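You operate a simulated robot arm through the tools that you are given. There is no shell and no other tool. Be economical: measure what you need, move in short steps, check, and stop when the job is done.

You are at the controls of a simulated robot arm. One attempt, no reset.

Task
Fill the basin to the 6 L mark, soak the rack in it till its film pales, then rinse it.
Fine: pull the plug into its dish, rinse the rack clean under the tap, stand it on the grey mat; tap off, basin drained, no more than a splash spilt. Leave the other racks.

It is judged by the outcome, as a careful person would: the job done as asked, and still so three seconds after it is handed in. It fails if anything else is knocked over, pushed out of place, dropped, spilled or broken.

Robot
A 7-joint arm with a two-finger parallel gripper, hanging from a carriage that runs on a rail from [-1.263, 0.003] to [1.017, -0.002] (x, y) and turns from -352 to 336 degrees about z. Base frame: it is fixed where the carriage stands at the start and does not move with it; the origin is on the floor, on the carriage's upright axis, x ahead of it, y to its left, z up; the surface under the hand at the start is at about z = 0.88. Lengths are in m, angles in degrees, forces in N, time in s.
With the tool pointing down near the work surface it reaches from about 0.1 to 0.6 m from the robot's upright axis, wherever it stands. Its first joint turns from -166.0 to 166.0 degrees. Places, roughly: basin [0.8, -0.2, 0.8]; floor [2.2, 9.4, 0]; grey mat by the basin [0.1, -0.1, 0.9]; inside of the steel dish [1.1, -0.1, 0.9]; tap lever [0.6, -0.1, 1]. Payload 3.91 kg.
The tool frame sits at the grasp point between the pads (the TCP): z along the fingers, y along the line on which they close. The tips reach 0.03 m beyond it. The gripper opens to 0.11 m. The fingers are 0.02 m wide and 0.01 m thick; the gripper's body (0.048 by 0.112 m) begins 0.055 m behind the TCP.
Orientation is that of the tool frame in the base frame, as a unit quaternion [x, y, z, w]. With the fingers straight down and closing along the base's y, the tool's x points along the base's -x, its y along +y and its z along -z.

Tools
- The arm moves only by the tool move_arm. Its arguments are lists of equal length, an entry for each row: "xyz": the shift along the base's x, y, z in m, a list of three; "rot": the turn, a rotation vector about the base's x, y, z in rad, a list of three; "jaw": the opening, from 0 (shut) to 1 (fully open). In form: {"xyz": [[x, y, z], ...], "rot": [[ax, ay, az], ...], "jaw": [jaw, ...]}. A call has 1 to 10 rows; each row is the pose to reach, as a shift and turn from the pose commanded when the call began. Rows are played at 5 a second. More than 0.05 m and 8.6 degrees between two rows, or a gripper value outside its range, and nothing of the call is played. A pose out of reach is approached as far as the arm can. The call stops where the force on the tool passes 40 N (or 10 N more than at its start, if that is more) or the arm is blocked; 0.2 s more then pass. Each finger travels about 0.108 m/s and halts on what it meets, pressing with about 28 N; the grip force reading is that of the motor and also rises with nothing between the fingers. The clock runs only during rows and for 0.2 s after the last one: add rows that repeat a pose to give the fingers time. It gives the time, the measured TCP pose, the force on the tool (base axes), the opening and the grip force at its end, in the units of the frame above (readings bear some noise), with the torque about the TCP (base axes, N m) and any sound that the robot's microphone picked up.
- Cameras (640 x 400 px; columns grow to the right, rows downward): "scene" is now at [0.2305, -0.0471, 1.719]; the picture's right is [-0.84, -0.54, 0.00], its down [-0.50, 0.78, -0.36] and it looks along [0.20, -0.31, -0.93] (base axes); focal length 258 px, centre (320, 200). "wrist" rides on the gripper at [0.072, 0.017, -0.103] in the tool frame; the picture's right is [-0.23, 0.97, 0.00], its down [-0.76, -0.18, -0.62] and it looks along [-0.61, -0.14, 0.78] (tool axes); focal length 222 px, centre (320, 200). There is no depth. A picture from a camera that has moved, and an enlarged one, comes with that camera's place and axes in the base frame and with its lens.
- capture(camera): a new picture of that camera. No time passes.
- lift_body(by): slides the trunk up (or, below 0, down) by that many m; the arm and the scene camera ride with it, the base frame stays. It gives what a move gives, with no picture.
- base_move(legs): drives the robot by 1 to 6 legs, each [ahead, left, turn to the left] in m, m and degrees, along the robot's own axes; the way and the turn of a leg run together, so that a leg with both is an arc; at most 1.5 m and 180 degrees a leg. The arm and the cameras ride along, it lands a little off, and it stops where it bumps. It keeps to its track: a leg is cut to what the track allows. It gives what a move gives.
- turn_head(pan, tilt): turns the head with the scene camera to pan (to the left, within 155 degrees either way) and tilt (down, from -29 to 69), counted from straight ahead of the robot. It gives what a move gives.
- zoom(camera, box): a new picture of the part [left, top, right, bottom] of that camera's present view, enlarged. No time passes.
- finish_job(): hands the job in; it is judged then, once.

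Work in short steps. Places have to be worked out from the pictures, the camera data and where the tool is seen: move nearer, look again, correct. Check each grasp and each placing, and mend what went wrong. You have 120 turns and 78 pictures in all, those below and enlarged ones among them. Open the gripper and draw the arm clear of the work before you hand the job in, unless the task says otherwise; then end with one line.

The tools are called after ">>>" by a JSON object that holds its "name" and its "arguments". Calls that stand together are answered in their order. move_arm: Moves the arm, as the interface text tells. Its arguments: {"type":"object","properties":{"xyz":{"type":"array"},"rot":{"type":"array"},"jaw":{"type":"array"}},"required":["xyz","rot","jaw"]} The other tools are called the same way: lift_body (by) slides the trunk up or down; base_move (legs) drives the base; turn_head (pan, tilt) turns the head that bears the scene camera; capture (camera) takes a picture; zoom (camera, box) takes an enlarged picture of a part of a camera's view; finish_job () hands the job in.

At the start:

```text
time: 0.0
tcp_pos: [0.4688, -0.2763, 1.1704]
tool_rot: [0.0, 1.0, 0.0, 0.0]
wrist_force: [-0.2, 0.0, 0.2]
moment: [-0.02, -0.03, -0.03]
grip_width: 0.1103
finger_force: 0.1
trunk travel left (down, up): [-0.425, 0.155]
robot x, y, heading: [-0.0012, 0.0037, -0.0]
head pan, tilt: [-57.4, 68.8]
```

scene: 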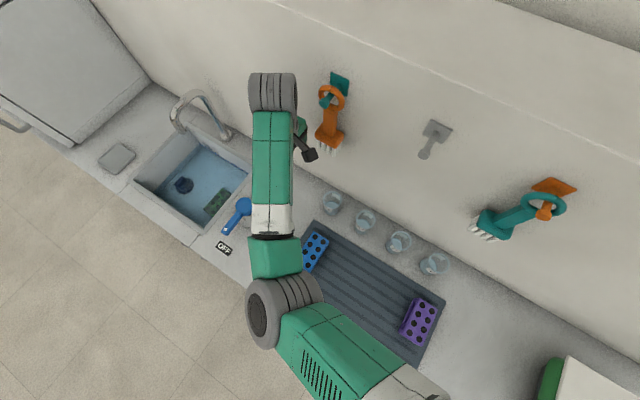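
wrist: 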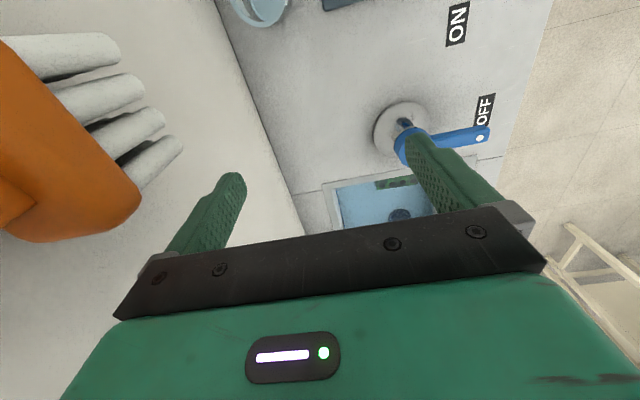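

The arm hides part of the work; I start with enlarged views of the basin and the mat area.

>>> {"name": "zoom", "arguments": {"camera": "scene", "box": [80, 70, 280, 260]}}

>>> {"name": "zoom", "arguments": {"camera": "scene", "box": [290, 180, 460, 370]}}

>>> {"name": "zoom", "arguments": {"camera": "wrist", "box": [310, 0, 550, 240]}}

```text
2.11 times, centred on (180, 165) of scene
camera zoom: at [0.2305, -0.0471, 1.719], right [-0.84, -0.54, 0.0], down [-0.5, 0.78, -0.36], along [0.2, -0.31, -0.93], focal length 542 px, centre (615, 274)
```

zoom: 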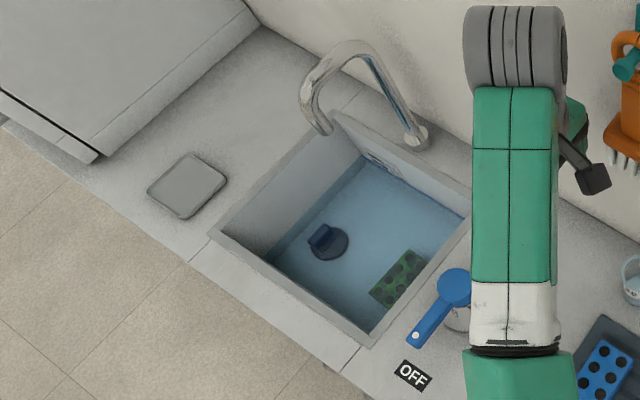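

```text
2.11 times, centred on (375, 275) of scene
camera zoom: at [0.2305, -0.0471, 1.719], right [-0.84, -0.54, 0.0], down [-0.5, 0.78, -0.36], along [0.2, -0.31, -0.93], focal length 542 px, centre (204, 42)
```

zoom: 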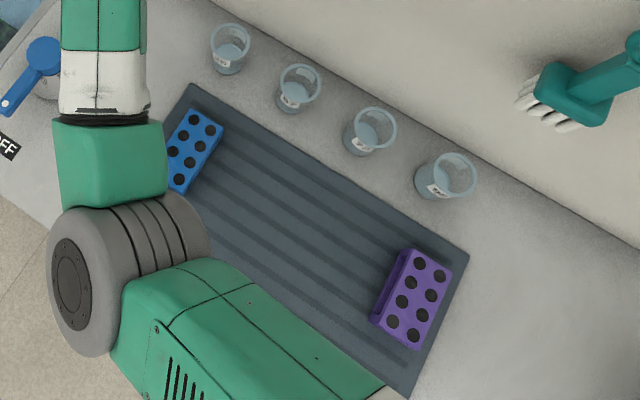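

```text
1.67 times, centred on (430, 120) of wrist
camera zoom: at [0.3955, -0.2583, 1.2738], right [0.23, 0.97, 0.0], down [0.76, -0.18, 0.62], along [0.61, -0.14, -0.78], focal length 370 px, centre (137, 333)
```

zoom: 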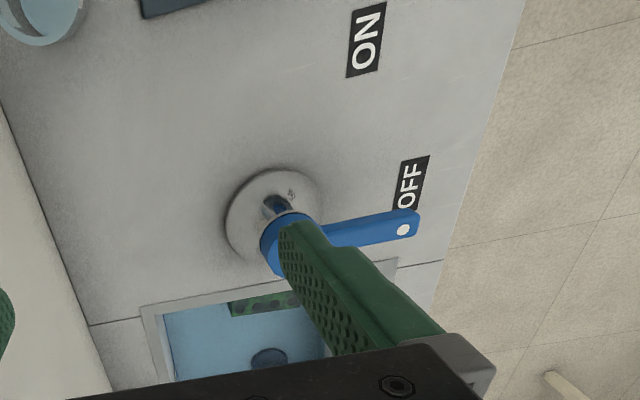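

The rack (green) and plug lie in the basin, spanning about x 0.68–1.03, y −0.31–−0.015; the lever pivot is near (0.575, −0.148), lever at OFF. I draw the arm in from the wall, then drive ahead for a clear view of the basin.

>>> {"name": "move_arm", "arguments": {"xyz": [[-0.02, 0.04, 0], [-0.04, 0.08, 0], [-0.06, 0.12, 0], [-0.08, 0.15, 0]], "rot": [[0, 0, 0], [0, 0, 0], [0, 0, 0], [0, 0, 0]], "jaw": [1, 1, 1, 1]}}

>>> {"name": "base_move", "arguments": {"legs": [[0.3, 0, 0]]}}

>>> {"name": "capture", "arguments": {"camera": "wrist"}}

>>> {"name": "capture", "arguments": {"camera": "scene"}}

```text
time: 1.0
tcp_pos: [0.3877, -0.1267, 1.1709]
tool_rot: [0.001, 1.0, 0.0, 0.0]
wrist_force: [-0.4, -0.9, -0.8]
moment: [0.03, 0.0, 0.0]
grip_width: 0.11
finger_force: 0.0
trunk travel left (down, up): [-0.425, 0.155]
robot x, y, heading: [-0.0002, 0.001, -0.0]
head pan, tilt: [-57.4, 68.8]
```

```text
time: 3.0
tcp_pos: [0.6846, -0.1277, 1.1724]
tool_rot: [0.001, 1.0, 0.0, 0.0]
wrist_force: [0.5, 0.7, -0.3]
moment: [0.01, -0.02, -0.01]
grip_width: 0.1101
finger_force: 0.1
trunk travel left (down, up): [-0.425, 0.155]
robot x, y, heading: [0.2939, -0.001, -0.1]
head pan, tilt: [-57.4, 68.8]
```

```text
72 pictures are left
camera wrist: at [0.6109, -0.1104, 1.2745], right [0.23, 0.97, 0.0], down [0.76, -0.18, 0.62], along [0.61, -0.14, -0.78], focal length 222 px, centre (320, 200)
```

wrist: 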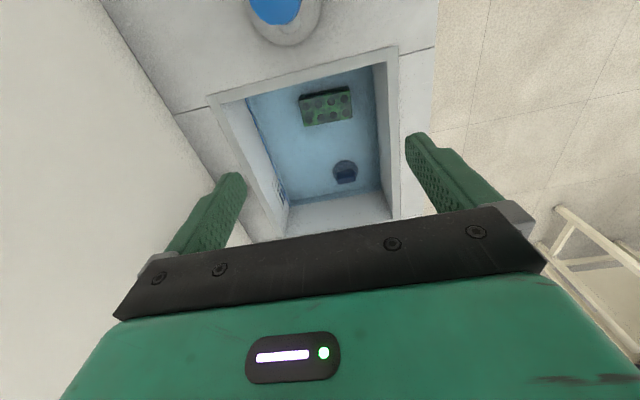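

```text
71 pictures are left
camera scene: at [0.5261, -0.0482, 1.719], right [-0.84, -0.54, 0.0], down [-0.5, 0.79, -0.36], along [0.19, -0.31, -0.93], focal length 258 px, centre (320, 200)
```

scene: 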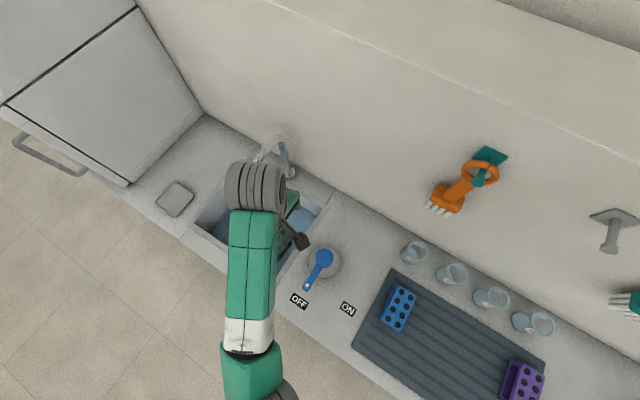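

Zoom to the basin wall: there appear to be level marks on the back (−y) wall.

>>> {"name": "zoom", "arguments": {"camera": "wrist", "box": [220, 50, 400, 230]}}

>>> {"name": "zoom", "arguments": {"camera": "scene", "box": [270, 200, 420, 340]}}

```text
2.22 times, centred on (310, 140) of wrist
camera zoom: at [0.6109, -0.1104, 1.2745], right [0.23, 0.97, 0.0], down [0.76, -0.18, 0.62], along [0.61, -0.14, -0.78], focal length 494 px, centre (342, 333)
```

zoom: 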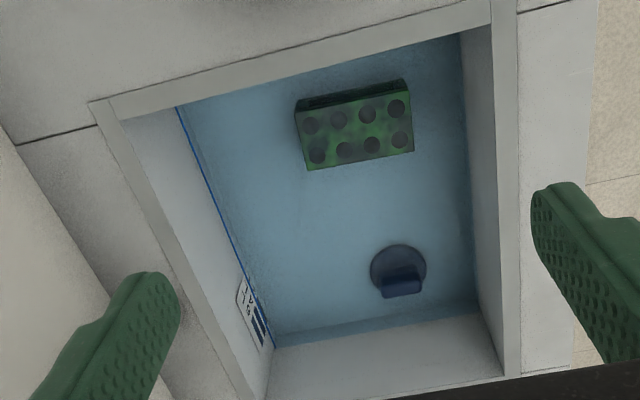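

```text
2.86 times, centred on (345, 270) of scene
camera zoom: at [0.5261, -0.0482, 1.719], right [-0.84, -0.54, 0.0], down [-0.5, 0.79, -0.36], along [0.19, -0.31, -0.93], focal length 736 px, centre (249, 0)
```

zoom: 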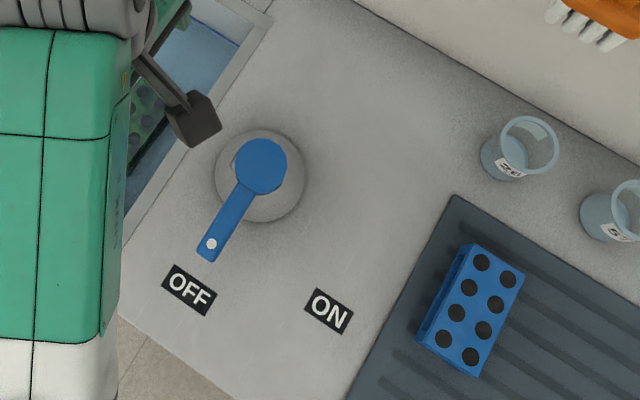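

There is a gauge label on the back wall near the far end. I move the TCP toward the front edge, swing the wrist to face the wall, and drive on for a good look.

>>> {"name": "move_arm", "arguments": {"xyz": [[0, 0.02, 0], [0, 0.04, 0], [0, 0.06, 0], [0, 0.08, 0], [0, 0.1, 0], [0, 0.12, 0], [0, 0.12, 0], [0, 0.12, 0], [0, 0.12, 0], [0, 0.12, 0]], "rot": [[0, 0, -0.14], [0, 0, -0.28], [0, 0, -0.42], [0, 0, -0.56], [0, 0, -0.7], [0, 0, -0.84], [0, 0, -0.98], [0, 0, -1.12], [0, 0, -1.26], [0, 0, -1.4]], "jaw": [1, 1, 1, 1, 1, 1, 1, 1, 1, 1]}}

>>> {"name": "base_move", "arguments": {"legs": [[0.22, 0, 0]]}}

>>> {"name": "capture", "arguments": {"camera": "wrist"}}

```text
time: 5.2
tcp_pos: [0.6833, -0.0083, 1.1712]
tool_rot: [0.646, 0.763, 0.0, 0.0]
wrist_force: [0.2, -0.4, -1.1]
moment: [0.0, 0.01, -0.01]
grip_width: 0.1102
finger_force: 0.0
trunk travel left (down, up): [-0.425, 0.155]
robot x, y, heading: [0.2924, -0.0009, 0.1]
head pan, tilt: [-57.4, 68.8]
```

```text
time: 6.9
tcp_pos: [0.9052, -0.009, 1.1715]
tool_rot: [0.646, 0.763, 0.0, 0.0]
wrist_force: [-0.1, 0.0, 0.5]
moment: [0.01, 0.03, 0.03]
grip_width: 0.1099
finger_force: 0.1
trunk travel left (down, up): [-0.425, 0.155]
robot x, y, heading: [0.5184, 0.0015, -0.3]
head pan, tilt: [-57.4, 68.8]
```

```text
68 pictures are left
camera wrist: at [0.9091, 0.065, 1.2742], right [1.0, -0.06, 0.0], down [-0.05, -0.78, 0.62], along [-0.04, -0.62, -0.78], focal length 222 px, centre (320, 200)
```

wrist: 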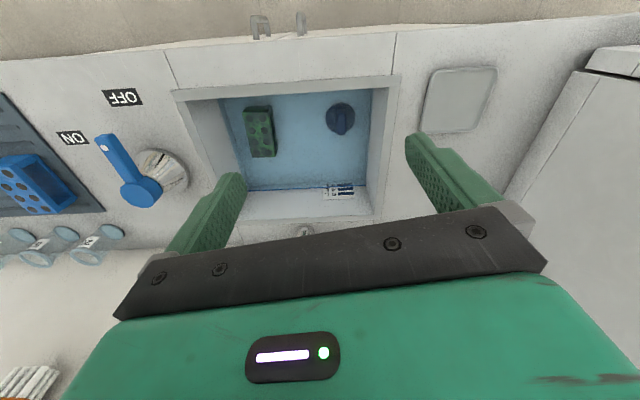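

>>> {"name": "zoom", "arguments": {"camera": "wrist", "box": [300, 160, 380, 220]}}

>>> {"name": "zoom", "arguments": {"camera": "wrist", "box": [160, 60, 400, 230]}}

>>> {"name": "capture", "arguments": {"camera": "scene"}}

```text
6.67 times, centred on (340, 190) of wrist
camera zoom: at [0.9091, 0.065, 1.2742], right [1.0, -0.06, 0.0], down [-0.05, -0.78, 0.62], along [-0.04, -0.62, -0.78], focal length 1481 px, centre (187, 267)
```

zoom: 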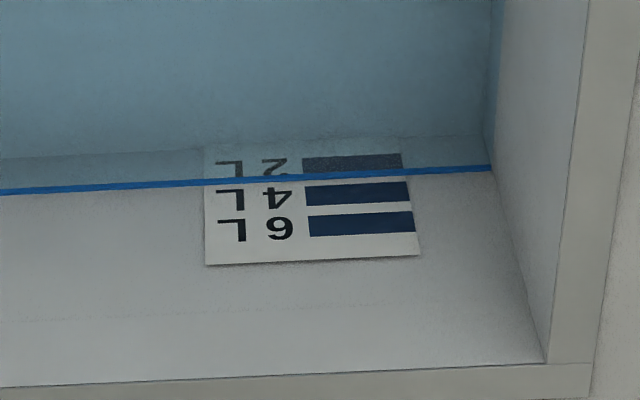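

```text
2.35 times, centred on (280, 145) of wrist
camera zoom: at [0.9091, 0.065, 1.2742], right [1.0, -0.06, 0.0], down [-0.05, -0.78, 0.62], along [-0.04, -0.62, -0.78], focal length 523 px, centre (414, 329)
```

zoom: 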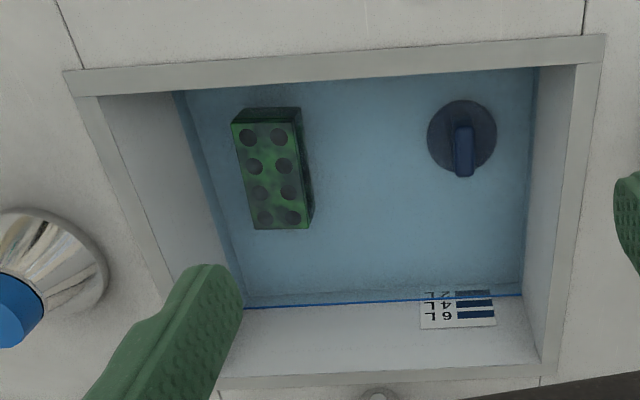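

```text
65 pictures are left
camera scene: at [0.7465, -0.0494, 1.719], right [-0.84, -0.53, 0.0], down [-0.5, 0.79, -0.36], along [0.19, -0.31, -0.93], focal length 258 px, centre (320, 200)
```

scene: 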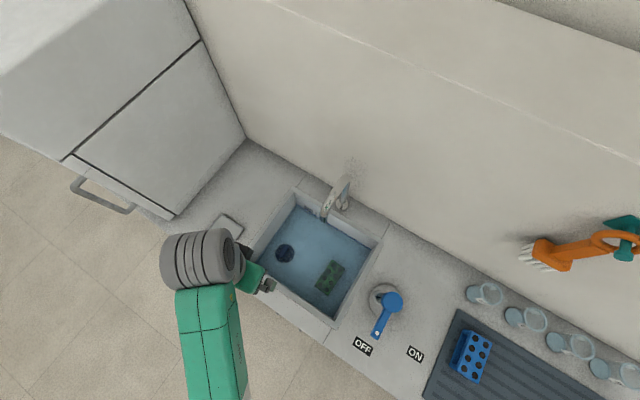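

Water stands at about 2.8 L (marks: 2 L z≈0.749, 6 L z≈0.793). Lever tip is near (0.575, −0.064, 0.968). I drive back to about x=0.25 so I can straddle the lever with the fingers and work it both ways.

>>> {"name": "base_move", "arguments": {"legs": [[-0.27, 0, 0]]}}

>>> {"name": "turn_head", "arguments": {"pan": -30, "tilt": 60}}

>>> {"name": "move_arm", "arguments": {"xyz": [[-0.02, -0.02, -0.02], [-0.04, -0.04, -0.05], [-0.06, -0.06, -0.08]], "rot": [[0, 0, -0.1], [0, 0, -0.17], [0, 0, -0.17]], "jaw": [0.8, 0.6, 0.5]}}

>>> {"name": "capture", "arguments": {"camera": "scene"}}

>>> {"name": "capture", "arguments": {"camera": "wrist"}}

```text
time: 8.8
tcp_pos: [0.6362, -0.0096, 1.1713]
tool_rot: [0.647, 0.762, 0.0, 0.0]
wrist_force: [0.2, 0.0, 0.7]
moment: [-0.01, -0.01, 0.0]
grip_width: 0.1099
finger_force: 0.0
trunk travel left (down, up): [-0.425, 0.155]
robot x, y, heading: [0.2456, 0.0005, -0.1]
head pan, tilt: [-57.4, 68.8]
```

```text
time: 9.8
tcp_pos: [0.6357, -0.0095, 1.1713]
tool_rot: [0.647, 0.763, 0.0, 0.0]
wrist_force: [-0.4, -0.1, 0.3]
moment: [0.01, 0.0, 0.03]
grip_width: 0.11
finger_force: 0.1
trunk travel left (down, up): [-0.425, 0.155]
robot x, y, heading: [0.2462, -0.0006, -0.3]
head pan, tilt: [-30.0, 60.0]
```

```text
time: 10.6
tcp_pos: [0.5737, -0.0692, 1.091]
tool_rot: [0.709, 0.705, -0.001, 0.0]
wrist_force: [0.1, 0.5, -0.4]
moment: [-0.01, 0.03, -0.04]
grip_width: 0.0549
finger_force: 0.0
trunk travel left (down, up): [-0.425, 0.155]
robot x, y, heading: [0.2475, 0.0003, -0.5]
head pan, tilt: [-30.0, 60.0]
```

```text
64 pictures are left
camera scene: at [0.5042, -0.0353, 1.7285], right [-0.51, -0.86, 0.0], down [-0.75, 0.44, -0.5], along [0.43, -0.25, -0.87], focal length 258 px, centre (320, 200)
```

scene: 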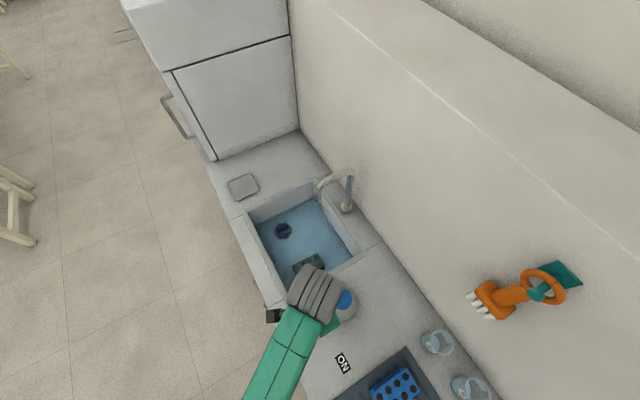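

```text
63 pictures are left
camera wrist: at [0.5904, 0.0037, 1.1943], right [0.97, -0.23, 0.0], down [-0.18, -0.76, 0.62], along [-0.14, -0.61, -0.78], focal length 222 px, centre (320, 200)
```

wrist: 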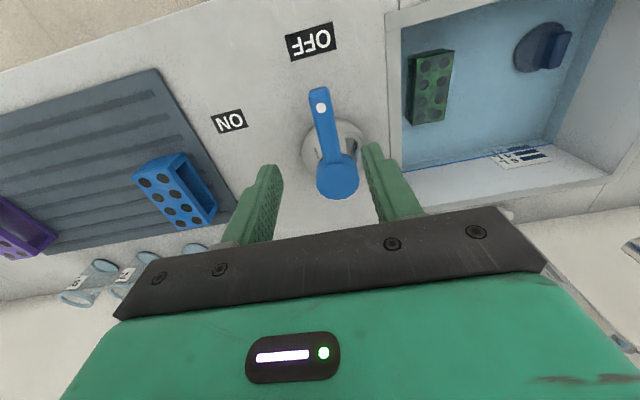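

Fingers are centred over the lever, and from here the wrist camera sees the gauge as well. I lower to straddle the lever.

>>> {"name": "move_arm", "arguments": {"xyz": [[0.001, -0.003, -0.04], [0.002, -0.006, -0.08], [0.002, -0.006, -0.115]], "rot": [[0, 0, 0], [0, 0, 0], [0, 0, 0]], "jaw": [0.5, 0.5, 0.5]}}

>>> {"name": "capture", "arguments": {"camera": "wrist"}}

>>> {"name": "zoom", "arguments": {"camera": "scene", "box": [220, 150, 400, 350]}}

```text
time: 11.3
tcp_pos: [0.5762, -0.0749, 0.9768]
tool_rot: [0.709, 0.705, 0.001, -0.001]
wrist_force: [0.3, 0.7, 0.8]
moment: [-0.02, 0.0, 0.03]
grip_width: 0.0551
finger_force: 0.0
trunk travel left (down, up): [-0.425, 0.155]
robot x, y, heading: [0.2455, -0.002, -0.5]
head pan, tilt: [-30.0, 60.0]
```

```text
62 pictures are left
camera wrist: at [0.5932, -0.0022, 1.0801], right [0.97, -0.23, 0.0], down [-0.18, -0.76, 0.62], along [-0.14, -0.61, -0.78], focal length 222 px, centre (320, 200)
```

wrist: 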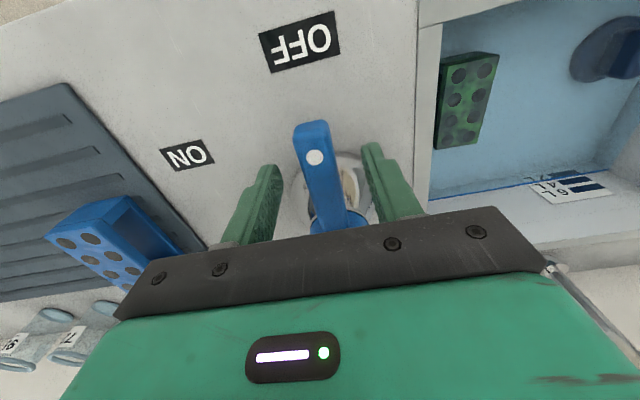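

```text
2.00 times, centred on (310, 250) of scene
camera zoom: at [0.5042, -0.0354, 1.7284], right [-0.51, -0.86, 0.0], down [-0.75, 0.44, -0.5], along [0.43, -0.25, -0.87], focal length 515 px, centre (340, 100)
```

zoom: 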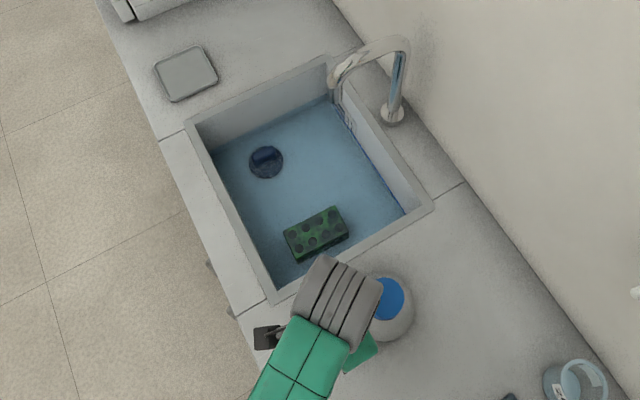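

Straddled with clearance on both sides. I narrow the jaw and swing the lever about its pivot toward ON, turning the tool with it.

>>> {"name": "move_arm", "arguments": {"xyz": [[0, 0, 0], [-0.0102, -0.0007, 0], [-0.0201, -0.0028, 0], [-0.0297, -0.0063, 0], [-0.0387, -0.0111, 0], [-0.0469, -0.0171, 0], [-0.0542, -0.0242, 0], [-0.0605, -0.0322, 0], [-0.0642, -0.0385, 0]], "rot": [[0, 0, 0], [0, 0, 0.14], [0, 0, 0.28], [0, 0, 0.42], [0, 0, 0.558], [0, 0, 0.698], [0, 0, 0.838], [0, 0, 0.977], [0, 0, 1.08]], "jaw": [0.3, 0.3, 0.3, 0.3, 0.3, 0.3, 0.3, 0.3, 0.3]}}

>>> {"name": "zoom", "arguments": {"camera": "scene", "box": [220, 150, 400, 350]}}

>>> {"name": "capture", "arguments": {"camera": "wrist"}}

```text
time: 13.3
tcp_pos: [0.512, -0.1144, 0.976]
tool_rot: [0.245, 0.97, 0.0, 0.001]
wrist_force: [-0.4, 0.7, -0.6]
moment: [-0.01, 0.01, -0.05]
grip_width: 0.0329
finger_force: 0.1
trunk travel left (down, up): [-0.425, 0.155]
robot x, y, heading: [0.2445, 0.0016, -0.4]
head pan, tilt: [-30.0, 60.0]
```

```text
2.00 times, centred on (310, 250) of scene
camera zoom: at [0.5042, -0.0354, 1.7284], right [-0.51, -0.86, 0.0], down [-0.75, 0.44, -0.5], along [0.43, -0.25, -0.87], focal length 515 px, centre (340, 100)
```

zoom: 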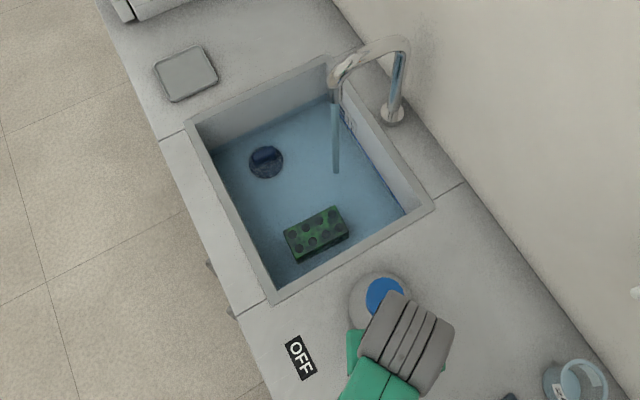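

```text
59 pictures are left
camera wrist: at [0.456, -0.0639, 1.0791], right [0.66, 0.75, 0.0], down [0.59, -0.52, 0.62], along [0.47, -0.41, -0.78], focal length 222 px, centre (320, 200)
```

wrist: 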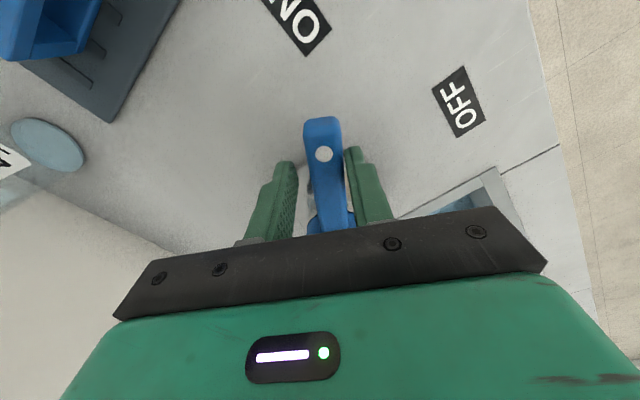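

The stream is running. I read the gauge with an enlarged scene view.

>>> {"name": "zoom", "arguments": {"camera": "scene", "box": [325, 180, 385, 225]}}

```text
8.89 times, centred on (355, 202) of scene
camera zoom: at [0.5042, -0.0354, 1.7284], right [-0.51, -0.86, 0.0], down [-0.75, 0.44, -0.5], along [0.43, -0.25, -0.87], focal length 2290 px, centre (9, 178)
```

zoom: 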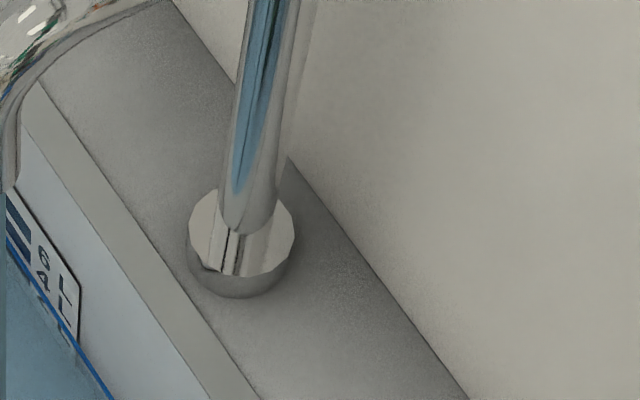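

>>> {"name": "move_arm", "arguments": {"xyz": [[0, 0, 0], [0, 0, 0], [0, 0, 0], [0, 0, 0]], "rot": [[0, 0, 0], [0, 0, 0], [0, 0, 0], [0, 0, 0]], "jaw": [0.3, 0.3, 0.3, 0.3]}}

>>> {"name": "zoom", "arguments": {"camera": "scene", "box": [308, 195, 348, 225]}}

```text
time: 14.3
tcp_pos: [0.5123, -0.1138, 0.9767]
tool_rot: [0.245, 0.969, 0.0, 0.0]
wrist_force: [0.1, 0.0, 0.2]
moment: [0.01, -0.04, -0.01]
grip_width: 0.0331
finger_force: 0.1
trunk travel left (down, up): [-0.425, 0.155]
robot x, y, heading: [0.2421, 0.0007, -0.5]
head pan, tilt: [-30.0, 60.0]
```

```text
13.33 times, centred on (328, 210) of scene
camera zoom: at [0.5042, -0.0354, 1.7284], right [-0.51, -0.86, 0.0], down [-0.75, 0.44, -0.5], along [0.43, -0.25, -0.87], focal length 3435 px, centre (213, 67)
```

zoom: 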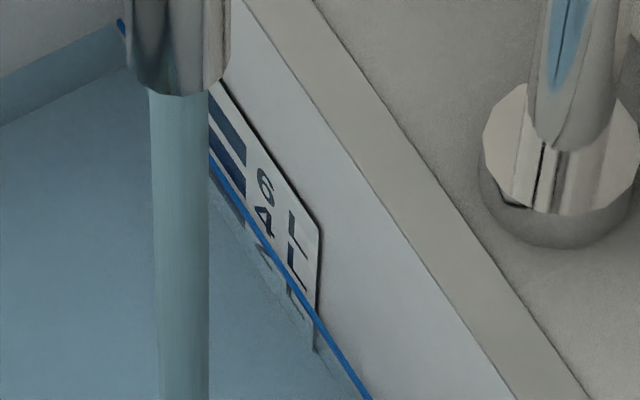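

>>> {"name": "move_arm", "arguments": {"xyz": [[0, 0, 0], [0, 0, 0], [0, 0, 0], [0, 0, 0], [0, 0, 0], [0, 0, 0], [0, 0, 0], [0, 0, 0], [0, 0, 0]], "rot": [[0, 0, 0], [0, 0, 0], [0, 0, 0], [0, 0, 0], [0, 0, 0], [0, 0, 0], [0, 0, 0], [0, 0, 0], [0, 0, 0]], "jaw": [0.3, 0.3, 0.3, 0.3, 0.3, 0.3, 0.3, 0.3, 0.3]}}

>>> {"name": "zoom", "arguments": {"camera": "scene", "box": [318, 203, 338, 218]}}

```text
time: 16.4
tcp_pos: [0.513, -0.114, 0.976]
tool_rot: [0.246, 0.969, 0.0, 0.0]
wrist_force: [-0.2, 0.4, -0.3]
moment: [-0.02, -0.02, 0.02]
grip_width: 0.0332
finger_force: 0.0
trunk travel left (down, up): [-0.425, 0.155]
robot x, y, heading: [0.2446, -0.0003, -0.3]
head pan, tilt: [-30.0, 60.0]
```

```text
16.00 times, centred on (328, 210) of scene
camera zoom: at [0.5042, -0.0354, 1.7284], right [-0.51, -0.86, 0.0], down [-0.75, 0.44, -0.5], along [0.43, -0.25, -0.87], focal length 4122 px, centre (192, 32)
```

zoom: 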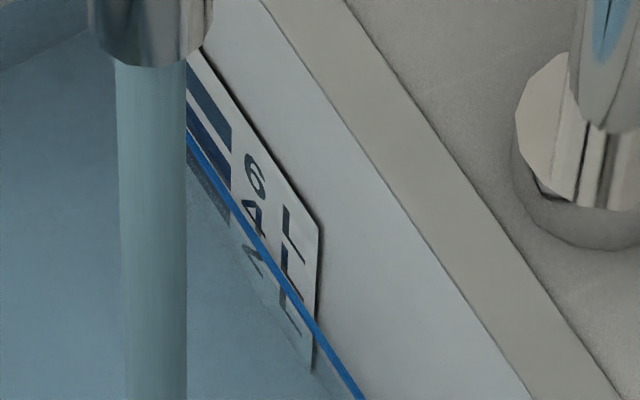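

The rise is slow (~0.15 L/s, now about 3.3 L). I keep it running about 6 s and read again.

>>> {"name": "move_arm", "arguments": {"xyz": [[0, 0, 0], [0, 0, 0], [0, 0, 0], [0, 0, 0], [0, 0, 0], [0, 0, 0], [0, 0, 0], [0, 0, 0], [0, 0, 0], [0, 0, 0]], "rot": [[0, 0, 0], [0, 0, 0], [0, 0, 0], [0, 0, 0], [0, 0, 0], [0, 0, 0], [0, 0, 0], [0, 0, 0], [0, 0, 0], [0, 0, 0]], "jaw": [0.3, 0.3, 0.3, 0.3, 0.3, 0.3, 0.3, 0.3, 0.3, 0.3]}}

>>> {"name": "move_arm", "arguments": {"xyz": [[0, 0, 0], [0, 0, 0], [0, 0, 0], [0, 0, 0], [0, 0, 0], [0, 0, 0], [0, 0, 0], [0, 0, 0], [0, 0, 0], [0, 0, 0]], "rot": [[0, 0, 0], [0, 0, 0], [0, 0, 0], [0, 0, 0], [0, 0, 0], [0, 0, 0], [0, 0, 0], [0, 0, 0], [0, 0, 0], [0, 0, 0]], "jaw": [0.3, 0.3, 0.3, 0.3, 0.3, 0.3, 0.3, 0.3, 0.3, 0.3]}}

>>> {"name": "zoom", "arguments": {"camera": "scene", "box": [318, 203, 338, 218]}}

```text
time: 18.6
tcp_pos: [0.5129, -0.1143, 0.9756]
tool_rot: [0.245, 0.97, 0.0, 0.0]
wrist_force: [-0.3, -0.5, 0.6]
moment: [-0.01, 0.02, -0.02]
grip_width: 0.0333
finger_force: 0.2
trunk travel left (down, up): [-0.425, 0.155]
robot x, y, heading: [0.2471, -0.0016, -0.4]
head pan, tilt: [-30.0, 60.0]
```

```text
time: 20.8
tcp_pos: [0.5126, -0.1132, 0.9763]
tool_rot: [0.245, 0.969, 0.0, 0.0]
wrist_force: [0.0, 0.0, 0.3]
moment: [0.01, 0.0, -0.01]
grip_width: 0.033
finger_force: 0.1
trunk travel left (down, up): [-0.425, 0.155]
robot x, y, heading: [0.2468, 0.0005, -0.6]
head pan, tilt: [-30.0, 60.0]
```

```text
16.00 times, centred on (328, 210) of scene
camera zoom: at [0.5042, -0.0354, 1.7284], right [-0.51, -0.86, 0.0], down [-0.75, 0.44, -0.5], along [0.43, -0.25, -0.87], focal length 4122 px, centre (192, 32)
```

zoom: 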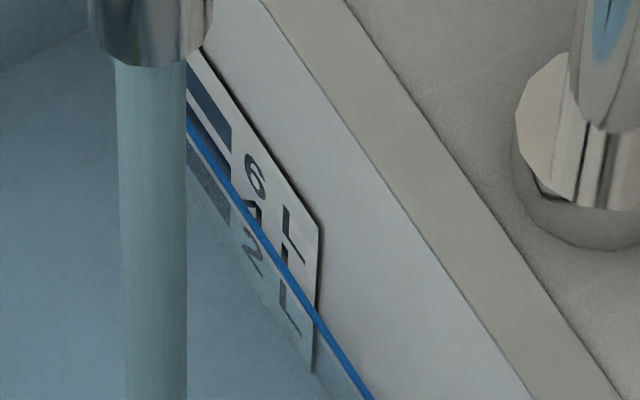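

About 3.6 L, rate ~0.17 L/s. I wait ~9 s more and check.

>>> {"name": "move_arm", "arguments": {"xyz": [[0, 0, 0], [0, 0, 0], [0, 0, 0], [0, 0, 0], [0, 0, 0], [0, 0, 0], [0, 0, 0], [0, 0, 0], [0, 0, 0], [0, 0, 0]], "rot": [[0, 0, 0], [0, 0, 0], [0, 0, 0], [0, 0, 0], [0, 0, 0], [0, 0, 0], [0, 0, 0], [0, 0, 0], [0, 0, 0], [0, 0, 0]], "jaw": [0.3, 0.3, 0.3, 0.3, 0.3, 0.3, 0.3, 0.3, 0.3, 0.3]}}

>>> {"name": "move_arm", "arguments": {"xyz": [[0, 0, 0], [0, 0, 0], [0, 0, 0], [0, 0, 0], [0, 0, 0], [0, 0, 0], [0, 0, 0], [0, 0, 0], [0, 0, 0], [0, 0, 0]], "rot": [[0, 0, 0], [0, 0, 0], [0, 0, 0], [0, 0, 0], [0, 0, 0], [0, 0, 0], [0, 0, 0], [0, 0, 0], [0, 0, 0], [0, 0, 0]], "jaw": [0.3, 0.3, 0.3, 0.3, 0.3, 0.3, 0.3, 0.3, 0.3, 0.3]}}

>>> {"name": "move_arm", "arguments": {"xyz": [[0, 0, 0], [0, 0, 0], [0, 0, 0], [0, 0, 0], [0, 0, 0], [0, 0, 0], [0, 0, 0], [0, 0, 0], [0, 0, 0], [0, 0, 0]], "rot": [[0, 0, 0], [0, 0, 0], [0, 0, 0], [0, 0, 0], [0, 0, 0], [0, 0, 0], [0, 0, 0], [0, 0, 0], [0, 0, 0], [0, 0, 0]], "jaw": [0.3, 0.3, 0.3, 0.3, 0.3, 0.3, 0.3, 0.3, 0.3, 0.3]}}

>>> {"name": "move_arm", "arguments": {"xyz": [[0, 0, 0], [0, 0, 0], [0, 0, 0], [0, 0, 0], [0, 0, 0], [0, 0, 0], [0, 0, 0], [0, 0, 0], [0, 0, 0], [0, 0, 0]], "rot": [[0, 0, 0], [0, 0, 0], [0, 0, 0], [0, 0, 0], [0, 0, 0], [0, 0, 0], [0, 0, 0], [0, 0, 0], [0, 0, 0], [0, 0, 0]], "jaw": [0.3, 0.3, 0.3, 0.3, 0.3, 0.3, 0.3, 0.3, 0.3, 0.3]}}

>>> {"name": "zoom", "arguments": {"camera": "scene", "box": [318, 203, 338, 218]}}

```text
time: 22.9
tcp_pos: [0.5122, -0.1127, 0.9767]
tool_rot: [0.245, 0.969, -0.001, 0.0]
wrist_force: [0.4, 0.1, 1.1]
moment: [0.03, 0.03, 0.0]
grip_width: 0.033
finger_force: 0.0
trunk travel left (down, up): [-0.425, 0.155]
robot x, y, heading: [0.2439, -0.001, -0.4]
head pan, tilt: [-30.0, 60.0]
```

```text
time: 25.1
tcp_pos: [0.5119, -0.1142, 0.9756]
tool_rot: [0.245, 0.969, 0.0, 0.0]
wrist_force: [0.5, -0.1, 0.2]
moment: [0.01, -0.04, 0.01]
grip_width: 0.033
finger_force: 0.1
trunk travel left (down, up): [-0.425, 0.155]
robot x, y, heading: [0.2449, -0.0044, -0.5]
head pan, tilt: [-30.0, 60.0]
```

```text
time: 27.4
tcp_pos: [0.5129, -0.1128, 0.9761]
tool_rot: [0.246, 0.969, -0.001, 0.0]
wrist_force: [-0.3, 0.2, -0.2]
moment: [0.0, 0.0, 0.02]
grip_width: 0.033
finger_force: 0.1
trunk travel left (down, up): [-0.425, 0.155]
robot x, y, heading: [0.2445, -0.0029, -0.6]
head pan, tilt: [-30.0, 60.0]
```

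```text
time: 29.6
tcp_pos: [0.5117, -0.114, 0.9762]
tool_rot: [0.246, 0.969, 0.0, 0.0]
wrist_force: [0.4, 0.2, -0.8]
moment: [0.01, 0.0, -0.02]
grip_width: 0.0333
finger_force: 0.0
trunk travel left (down, up): [-0.425, 0.155]
robot x, y, heading: [0.2511, -0.0035, -0.2]
head pan, tilt: [-30.0, 60.0]
```

```text
16.00 times, centred on (328, 210) of scene
camera zoom: at [0.5042, -0.0354, 1.7284], right [-0.51, -0.86, 0.0], down [-0.75, 0.44, -0.5], along [0.43, -0.25, -0.87], focal length 4122 px, centre (192, 32)
```

zoom: 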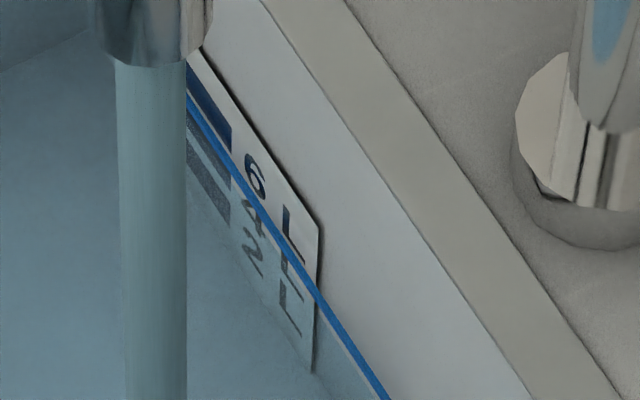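

Just below the 6 L bar; about 7 s left at this rate. Wait 4.4 s, then check.

>>> {"name": "move_arm", "arguments": {"xyz": [[0, 0, 0], [0, 0, 0], [0, 0, 0], [0, 0, 0], [0, 0, 0], [0, 0, 0], [0, 0, 0], [0, 0, 0], [0, 0, 0], [0, 0, 0]], "rot": [[0, 0, 0], [0, 0, 0], [0, 0, 0], [0, 0, 0], [0, 0, 0], [0, 0, 0], [0, 0, 0], [0, 0, 0], [0, 0, 0], [0, 0, 0]], "jaw": [0.3, 0.3, 0.3, 0.3, 0.3, 0.3, 0.3, 0.3, 0.3, 0.3]}}

>>> {"name": "move_arm", "arguments": {"xyz": [[0, 0, 0], [0, 0, 0], [0, 0, 0], [0, 0, 0], [0, 0, 0], [0, 0, 0], [0, 0, 0], [0, 0, 0], [0, 0, 0], [0, 0, 0]], "rot": [[0, 0, 0], [0, 0, 0], [0, 0, 0], [0, 0, 0], [0, 0, 0], [0, 0, 0], [0, 0, 0], [0, 0, 0], [0, 0, 0], [0, 0, 0]], "jaw": [0.3, 0.3, 0.3, 0.3, 0.3, 0.3, 0.3, 0.3, 0.3, 0.3]}}

>>> {"name": "zoom", "arguments": {"camera": "scene", "box": [318, 203, 338, 218]}}

```text
time: 31.8
tcp_pos: [0.5122, -0.1142, 0.976]
tool_rot: [0.245, 0.97, 0.0, 0.0]
wrist_force: [0.1, 0.1, 0.3]
moment: [0.01, -0.01, -0.02]
grip_width: 0.033
finger_force: 0.0
trunk travel left (down, up): [-0.425, 0.155]
robot x, y, heading: [0.248, 0.0004, -0.2]
head pan, tilt: [-30.0, 60.0]
```

```text
time: 34.0
tcp_pos: [0.5123, -0.1128, 0.9754]
tool_rot: [0.245, 0.97, -0.001, 0.0]
wrist_force: [0.4, 0.0, 0.7]
moment: [0.01, 0.0, -0.02]
grip_width: 0.0329
finger_force: 0.0
trunk travel left (down, up): [-0.425, 0.155]
robot x, y, heading: [0.2448, -0.0008, -0.2]
head pan, tilt: [-30.0, 60.0]
```

```text
16.00 times, centred on (328, 210) of scene
camera zoom: at [0.5042, -0.0354, 1.7284], right [-0.51, -0.86, 0.0], down [-0.75, 0.44, -0.5], along [0.43, -0.25, -0.87], focal length 4122 px, centre (192, 32)
```

zoom: 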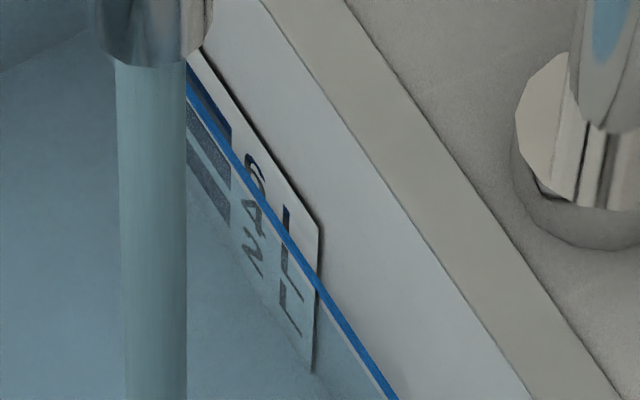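

Just under the bar's middle. I wait 1 s more and swing the lever back to OFF.

>>> {"name": "move_arm", "arguments": {"xyz": [[0, 0, 0], [0, 0, 0], [0, 0, 0], [0, 0, 0], [0, 0, 0]], "rot": [[0, 0, 0], [0, 0, 0], [0, 0, 0], [0, 0, 0], [0, 0, 0]], "jaw": [0.3, 0.3, 0.3, 0.3, 0.3]}}

>>> {"name": "move_arm", "arguments": {"xyz": [[0.0051, 0.0084, 0], [0.0117, 0.0162, 0], [0.0193, 0.023, 0], [0.0277, 0.0287, 0], [0.0369, 0.0332, 0], [0.0465, 0.0363, 0], [0.0566, 0.0381, 0], [0.0667, 0.0385, 0], [0.0693, 0.0385, 0]], "rot": [[0, 0, -0.138], [0, 0, -0.277], [0, 0, -0.417], [0, 0, -0.556], [0, 0, -0.696], [0, 0, -0.836], [0, 0, -0.975], [0, 0, -1.115], [0, 0, -1.15]], "jaw": [0.3, 0.3, 0.3, 0.3, 0.3, 0.3, 0.3, 0.3, 0.3]}}

>>> {"name": "capture", "arguments": {"camera": "scene"}}

>>> {"name": "capture", "arguments": {"camera": "wrist"}}

>>> {"name": "zoom", "arguments": {"camera": "wrist", "box": [520, 150, 620, 220]}}

```text
time: 35.1
tcp_pos: [0.5114, -0.1136, 0.9758]
tool_rot: [0.245, 0.969, 0.0, 0.001]
wrist_force: [-0.3, 0.6, 1.0]
moment: [0.0, 0.02, 0.0]
grip_width: 0.0328
finger_force: 0.0
trunk travel left (down, up): [-0.425, 0.155]
robot x, y, heading: [0.2469, 0.0019, -0.4]
head pan, tilt: [-30.0, 60.0]
```

```text
time: 37.1
tcp_pos: [0.5826, -0.0743, 0.9753]
tool_rot: [0.734, 0.679, 0.0, 0.0]
wrist_force: [-1.8, 0.2, 0.8]
moment: [-0.03, 0.02, 0.04]
grip_width: 0.0341
finger_force: 1.4
trunk travel left (down, up): [-0.425, 0.155]
robot x, y, heading: [0.2443, -0.0006, -0.5]
head pan, tilt: [-30.0, 60.0]
```

```text
52 pictures are left
camera scene: at [0.504, -0.0354, 1.7283], right [-0.51, -0.86, 0.0], down [-0.75, 0.44, -0.5], along [0.43, -0.25, -0.87], focal length 258 px, centre (320, 200)
```

scene: 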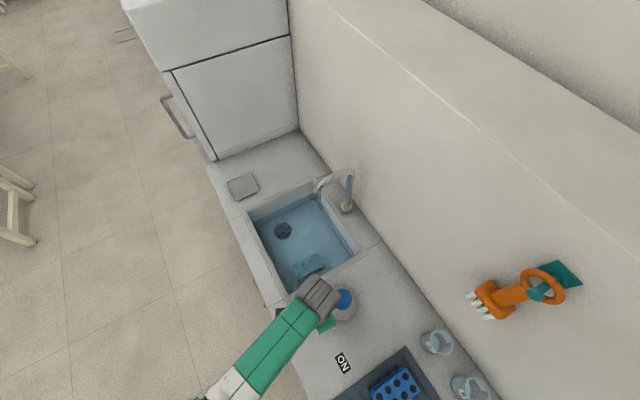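

```text
51 pictures are left
camera wrist: at [0.604, -0.0038, 1.0792], right [0.95, -0.3, 0.0], down [-0.23, -0.75, 0.62], along [-0.19, -0.59, -0.78], focal length 222 px, centre (320, 200)
```

wrist: 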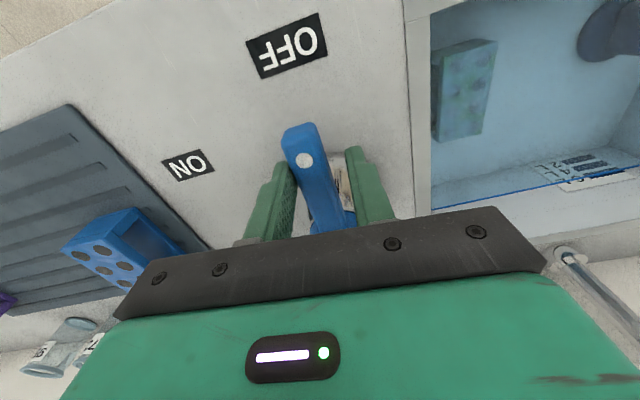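

```text
5.71 times, centred on (570, 185) of wrist
camera zoom: at [0.604, -0.0038, 1.0792], right [0.95, -0.3, 0.0], down [-0.23, -0.75, 0.62], along [-0.19, -0.59, -0.78], focal length 1269 px, centre (-1109, 286)
```

zoom: 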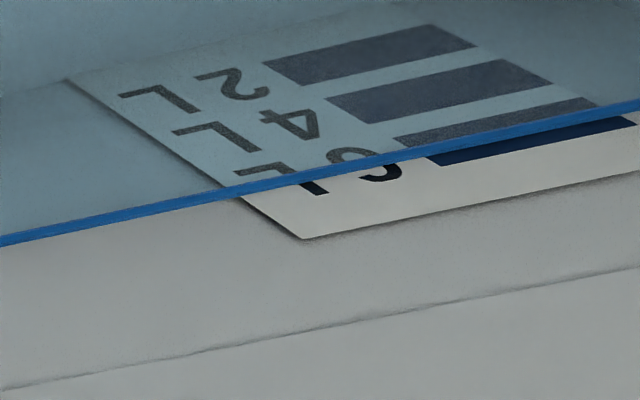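

Level sits squarely on the 6 L mark and the tap is off. I release the lever, lift clear, and look at the rack's film.

>>> {"name": "move_arm", "arguments": {"xyz": [[-0.004, 0, 0], [-0.004, 0, 0.04], [-0.004, 0.01, 0.08], [0.01, 0.03, 0.12], [0.03, 0.05, 0.16], [0.06, 0.07, 0.19]], "rot": [[0, 0, 0.05], [0, 0, 0.05], [0, 0, 0.07], [0, 0, 0.07], [0, 0, 0.07], [0, 0, 0.07]], "jaw": [0.5, 0.5, 0.5, 0.5, 0.6, 0.7]}}

>>> {"name": "zoom", "arguments": {"camera": "wrist", "box": [340, 20, 600, 200]}}

```text
time: 38.5
tcp_pos: [0.6428, -0.0042, 1.1671]
tool_rot: [0.709, 0.705, 0.001, 0.0]
wrist_force: [0.2, -0.1, -0.1]
moment: [-0.04, -0.03, -0.02]
grip_width: 0.0769
finger_force: 0.1
trunk travel left (down, up): [-0.425, 0.155]
robot x, y, heading: [0.2417, -0.0009, -0.5]
head pan, tilt: [-30.0, 60.0]
```

```text
2.22 times, centred on (470, 110) of wrist
camera zoom: at [0.6603, 0.068, 1.27], right [0.97, -0.23, 0.0], down [-0.18, -0.76, 0.62], along [-0.15, -0.61, -0.78], focal length 494 px, centre (-13, 400)
```

zoom: 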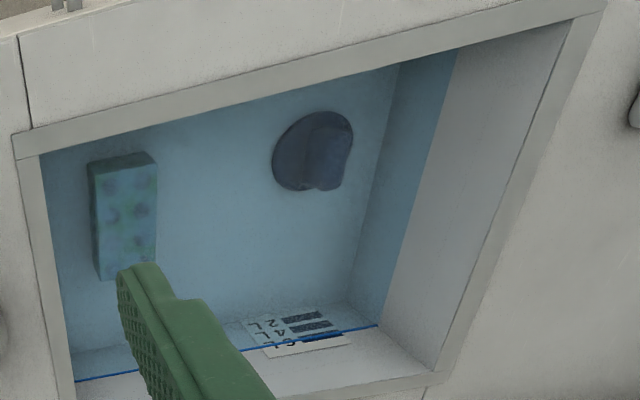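

The film is already fading under water. I drive ahead to work above the basin and look again from closer.

>>> {"name": "base_move", "arguments": {"legs": [[0.24, 0, 0]]}}

>>> {"name": "zoom", "arguments": {"camera": "wrist", "box": [160, 40, 420, 220]}}

```text
time: 40.3
tcp_pos: [0.8821, -0.005, 1.1668]
tool_rot: [0.709, 0.705, -0.001, 0.0]
wrist_force: [-0.7, -0.7, 0.4]
moment: [-0.01, 0.04, 0.0]
grip_width: 0.0772
finger_force: 0.0
trunk travel left (down, up): [-0.425, 0.155]
robot x, y, heading: [0.483, 0.0014, -0.1]
head pan, tilt: [-30.0, 60.0]
```

```text
2.22 times, centred on (290, 130) of wrist
camera zoom: at [0.8989, 0.0677, 1.2695], right [0.97, -0.23, 0.0], down [-0.18, -0.76, 0.62], along [-0.14, -0.61, -0.78], focal length 494 px, centre (387, 356)
```

zoom: 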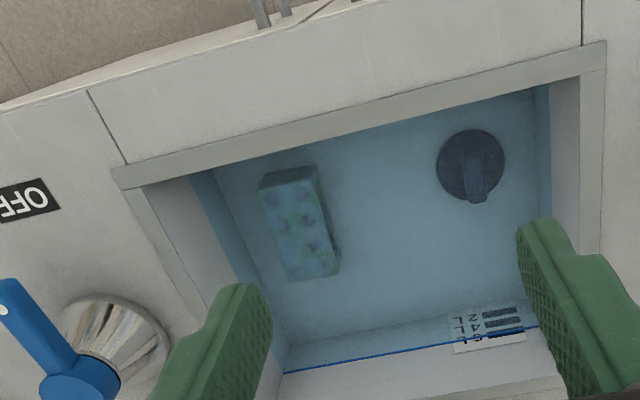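

The film is fading but still mottled. Meanwhile I bring the gripper above the plug (≈0.947, −0.118), tilted a little so the camera box clears the front rim.

>>> {"name": "move_arm", "arguments": {"xyz": [[0.011, -0.019, -0.03], [0.022, -0.038, -0.06], [0.033, -0.057, -0.09], [0.044, -0.076, -0.12], [0.055, -0.095, -0.15], [0.065, -0.113, -0.18], [0.065, -0.113, -0.21]], "rot": [[0, 0, 0], [0.05, 0, 0], [0.1, 0, 0], [0.15, 0, 0], [0.2, 0, 0], [0.2, 0, 0], [0.2, 0, 0]], "jaw": [0.6, 0.6, 0.6, 0.6, 0.6, 0.6, 0.6]}}

>>> {"name": "capture", "arguments": {"camera": "wrist"}}

>>> {"name": "capture", "arguments": {"camera": "scene"}}

```text
time: 41.9
tcp_pos: [0.9449, -0.117, 0.9569]
tool_rot: [0.705, 0.702, 0.071, -0.071]
wrist_force: [0.5, 0.1, -0.1]
moment: [0.0, 0.01, -0.01]
grip_width: 0.0659
finger_force: 0.1
trunk travel left (down, up): [-0.425, 0.155]
robot x, y, heading: [0.4841, -0.0033, -0.4]
head pan, tilt: [-30.0, 60.0]
```

```text
47 pictures are left
camera wrist: at [0.9614, -0.0658, 1.0719], right [0.97, -0.23, -0.05], down [-0.18, -0.87, 0.46], along [-0.14, -0.44, -0.89], focal length 222 px, centre (320, 200)
```

wrist: 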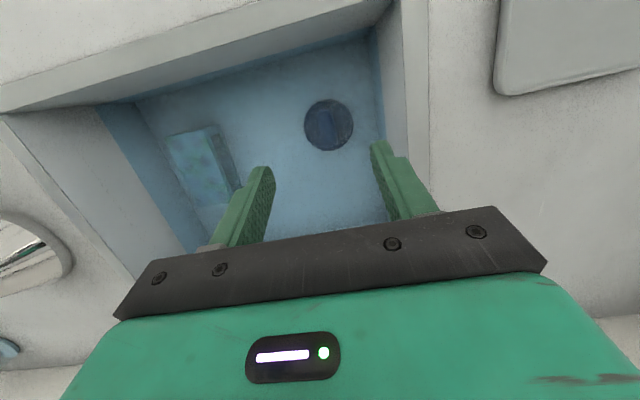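

```text
46 pictures are left
camera scene: at [0.7431, -0.0357, 1.7285], right [-0.5, -0.86, 0.0], down [-0.75, 0.44, -0.5], along [0.43, -0.25, -0.87], focal length 258 px, centre (320, 200)
```

scene: 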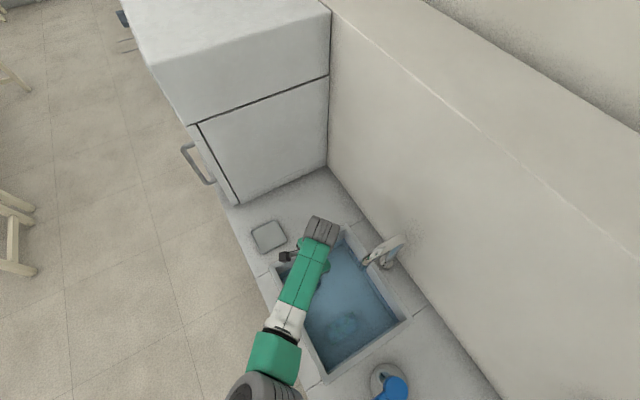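

>>> {"name": "zoom", "arguments": {"camera": "wrist", "box": [280, 70, 380, 170]}}

>>> {"name": "zoom", "arguments": {"camera": "wrist", "box": [140, 100, 260, 220]}}

```text
4.00 times, centred on (330, 120) of wrist
camera zoom: at [0.9614, -0.0658, 1.0719], right [0.97, -0.23, -0.05], down [-0.18, -0.87, 0.46], along [-0.14, -0.44, -0.89], focal length 888 px, centre (280, 520)
```

zoom: 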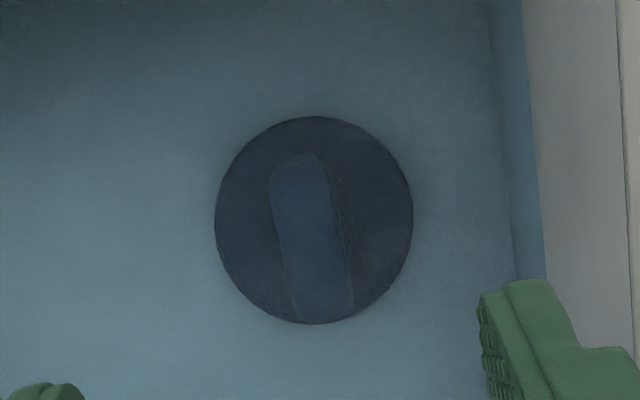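

```text
3.33 times, centred on (200, 160) of wrist
camera zoom: at [0.9614, -0.0658, 1.0719], right [0.97, -0.23, -0.05], down [-0.18, -0.87, 0.46], along [-0.14, -0.44, -0.89], focal length 740 px, centre (720, 333)
```

zoom: 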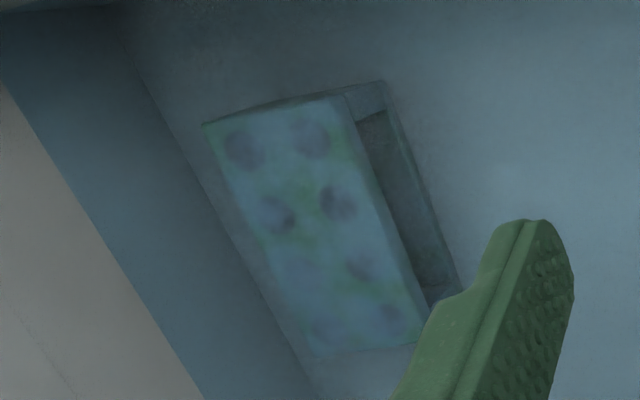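

Plug centre ≈ (0.947, −0.115), handle fin along y, top ≈ z 0.78. Film still shows green patches, so I descend around the handle slowly without pulling, letting it soak.

>>> {"name": "move_arm", "arguments": {"xyz": [[0.002, 0, -0.03], [0.002, 0, -0.06], [0.002, 0, -0.09], [0.002, 0, -0.12], [0.002, 0, -0.145], [0.002, 0, -0.165], [0.002, 0, -0.177]], "rot": [[0, 0, 0], [0, 0, 0], [0, 0, 0], [0, 0, 0], [0, 0, 0], [0, 0, 0], [0, 0, 0]], "jaw": [0.55, 0.55, 0.55, 0.55, 0.55, 0.55, 0.55]}}

>>> {"name": "capture", "arguments": {"camera": "wrist"}}

```text
time: 43.5
tcp_pos: [0.9426, -0.1211, 0.79]
tool_rot: [0.706, 0.701, 0.071, -0.07]
wrist_force: [0.5, -0.1, 0.4]
moment: [0.03, 0.01, 0.03]
grip_width: 0.0605
finger_force: 0.1
out of reach, approached as far as the arm can: row 6, 7
trunk travel left (down, up): [-0.425, 0.155]
robot x, y, heading: [0.4858, -0.0026, -0.3]
head pan, tilt: [-30.0, 60.0]
```

```text
43 pictures are left
camera wrist: at [0.9585, -0.0691, 0.9055], right [0.97, -0.23, -0.04], down [-0.18, -0.87, 0.46], along [-0.14, -0.44, -0.89], focal length 222 px, centre (320, 200)
```

wrist: 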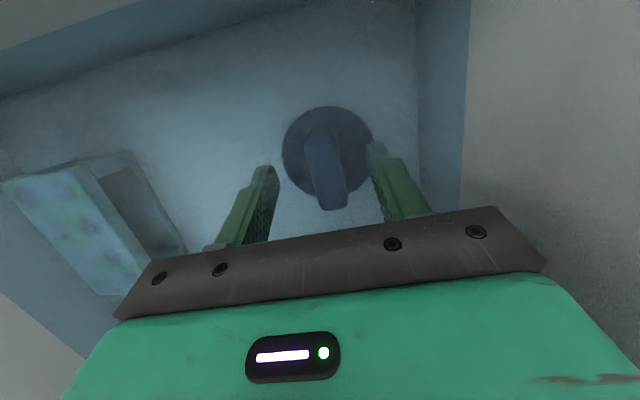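

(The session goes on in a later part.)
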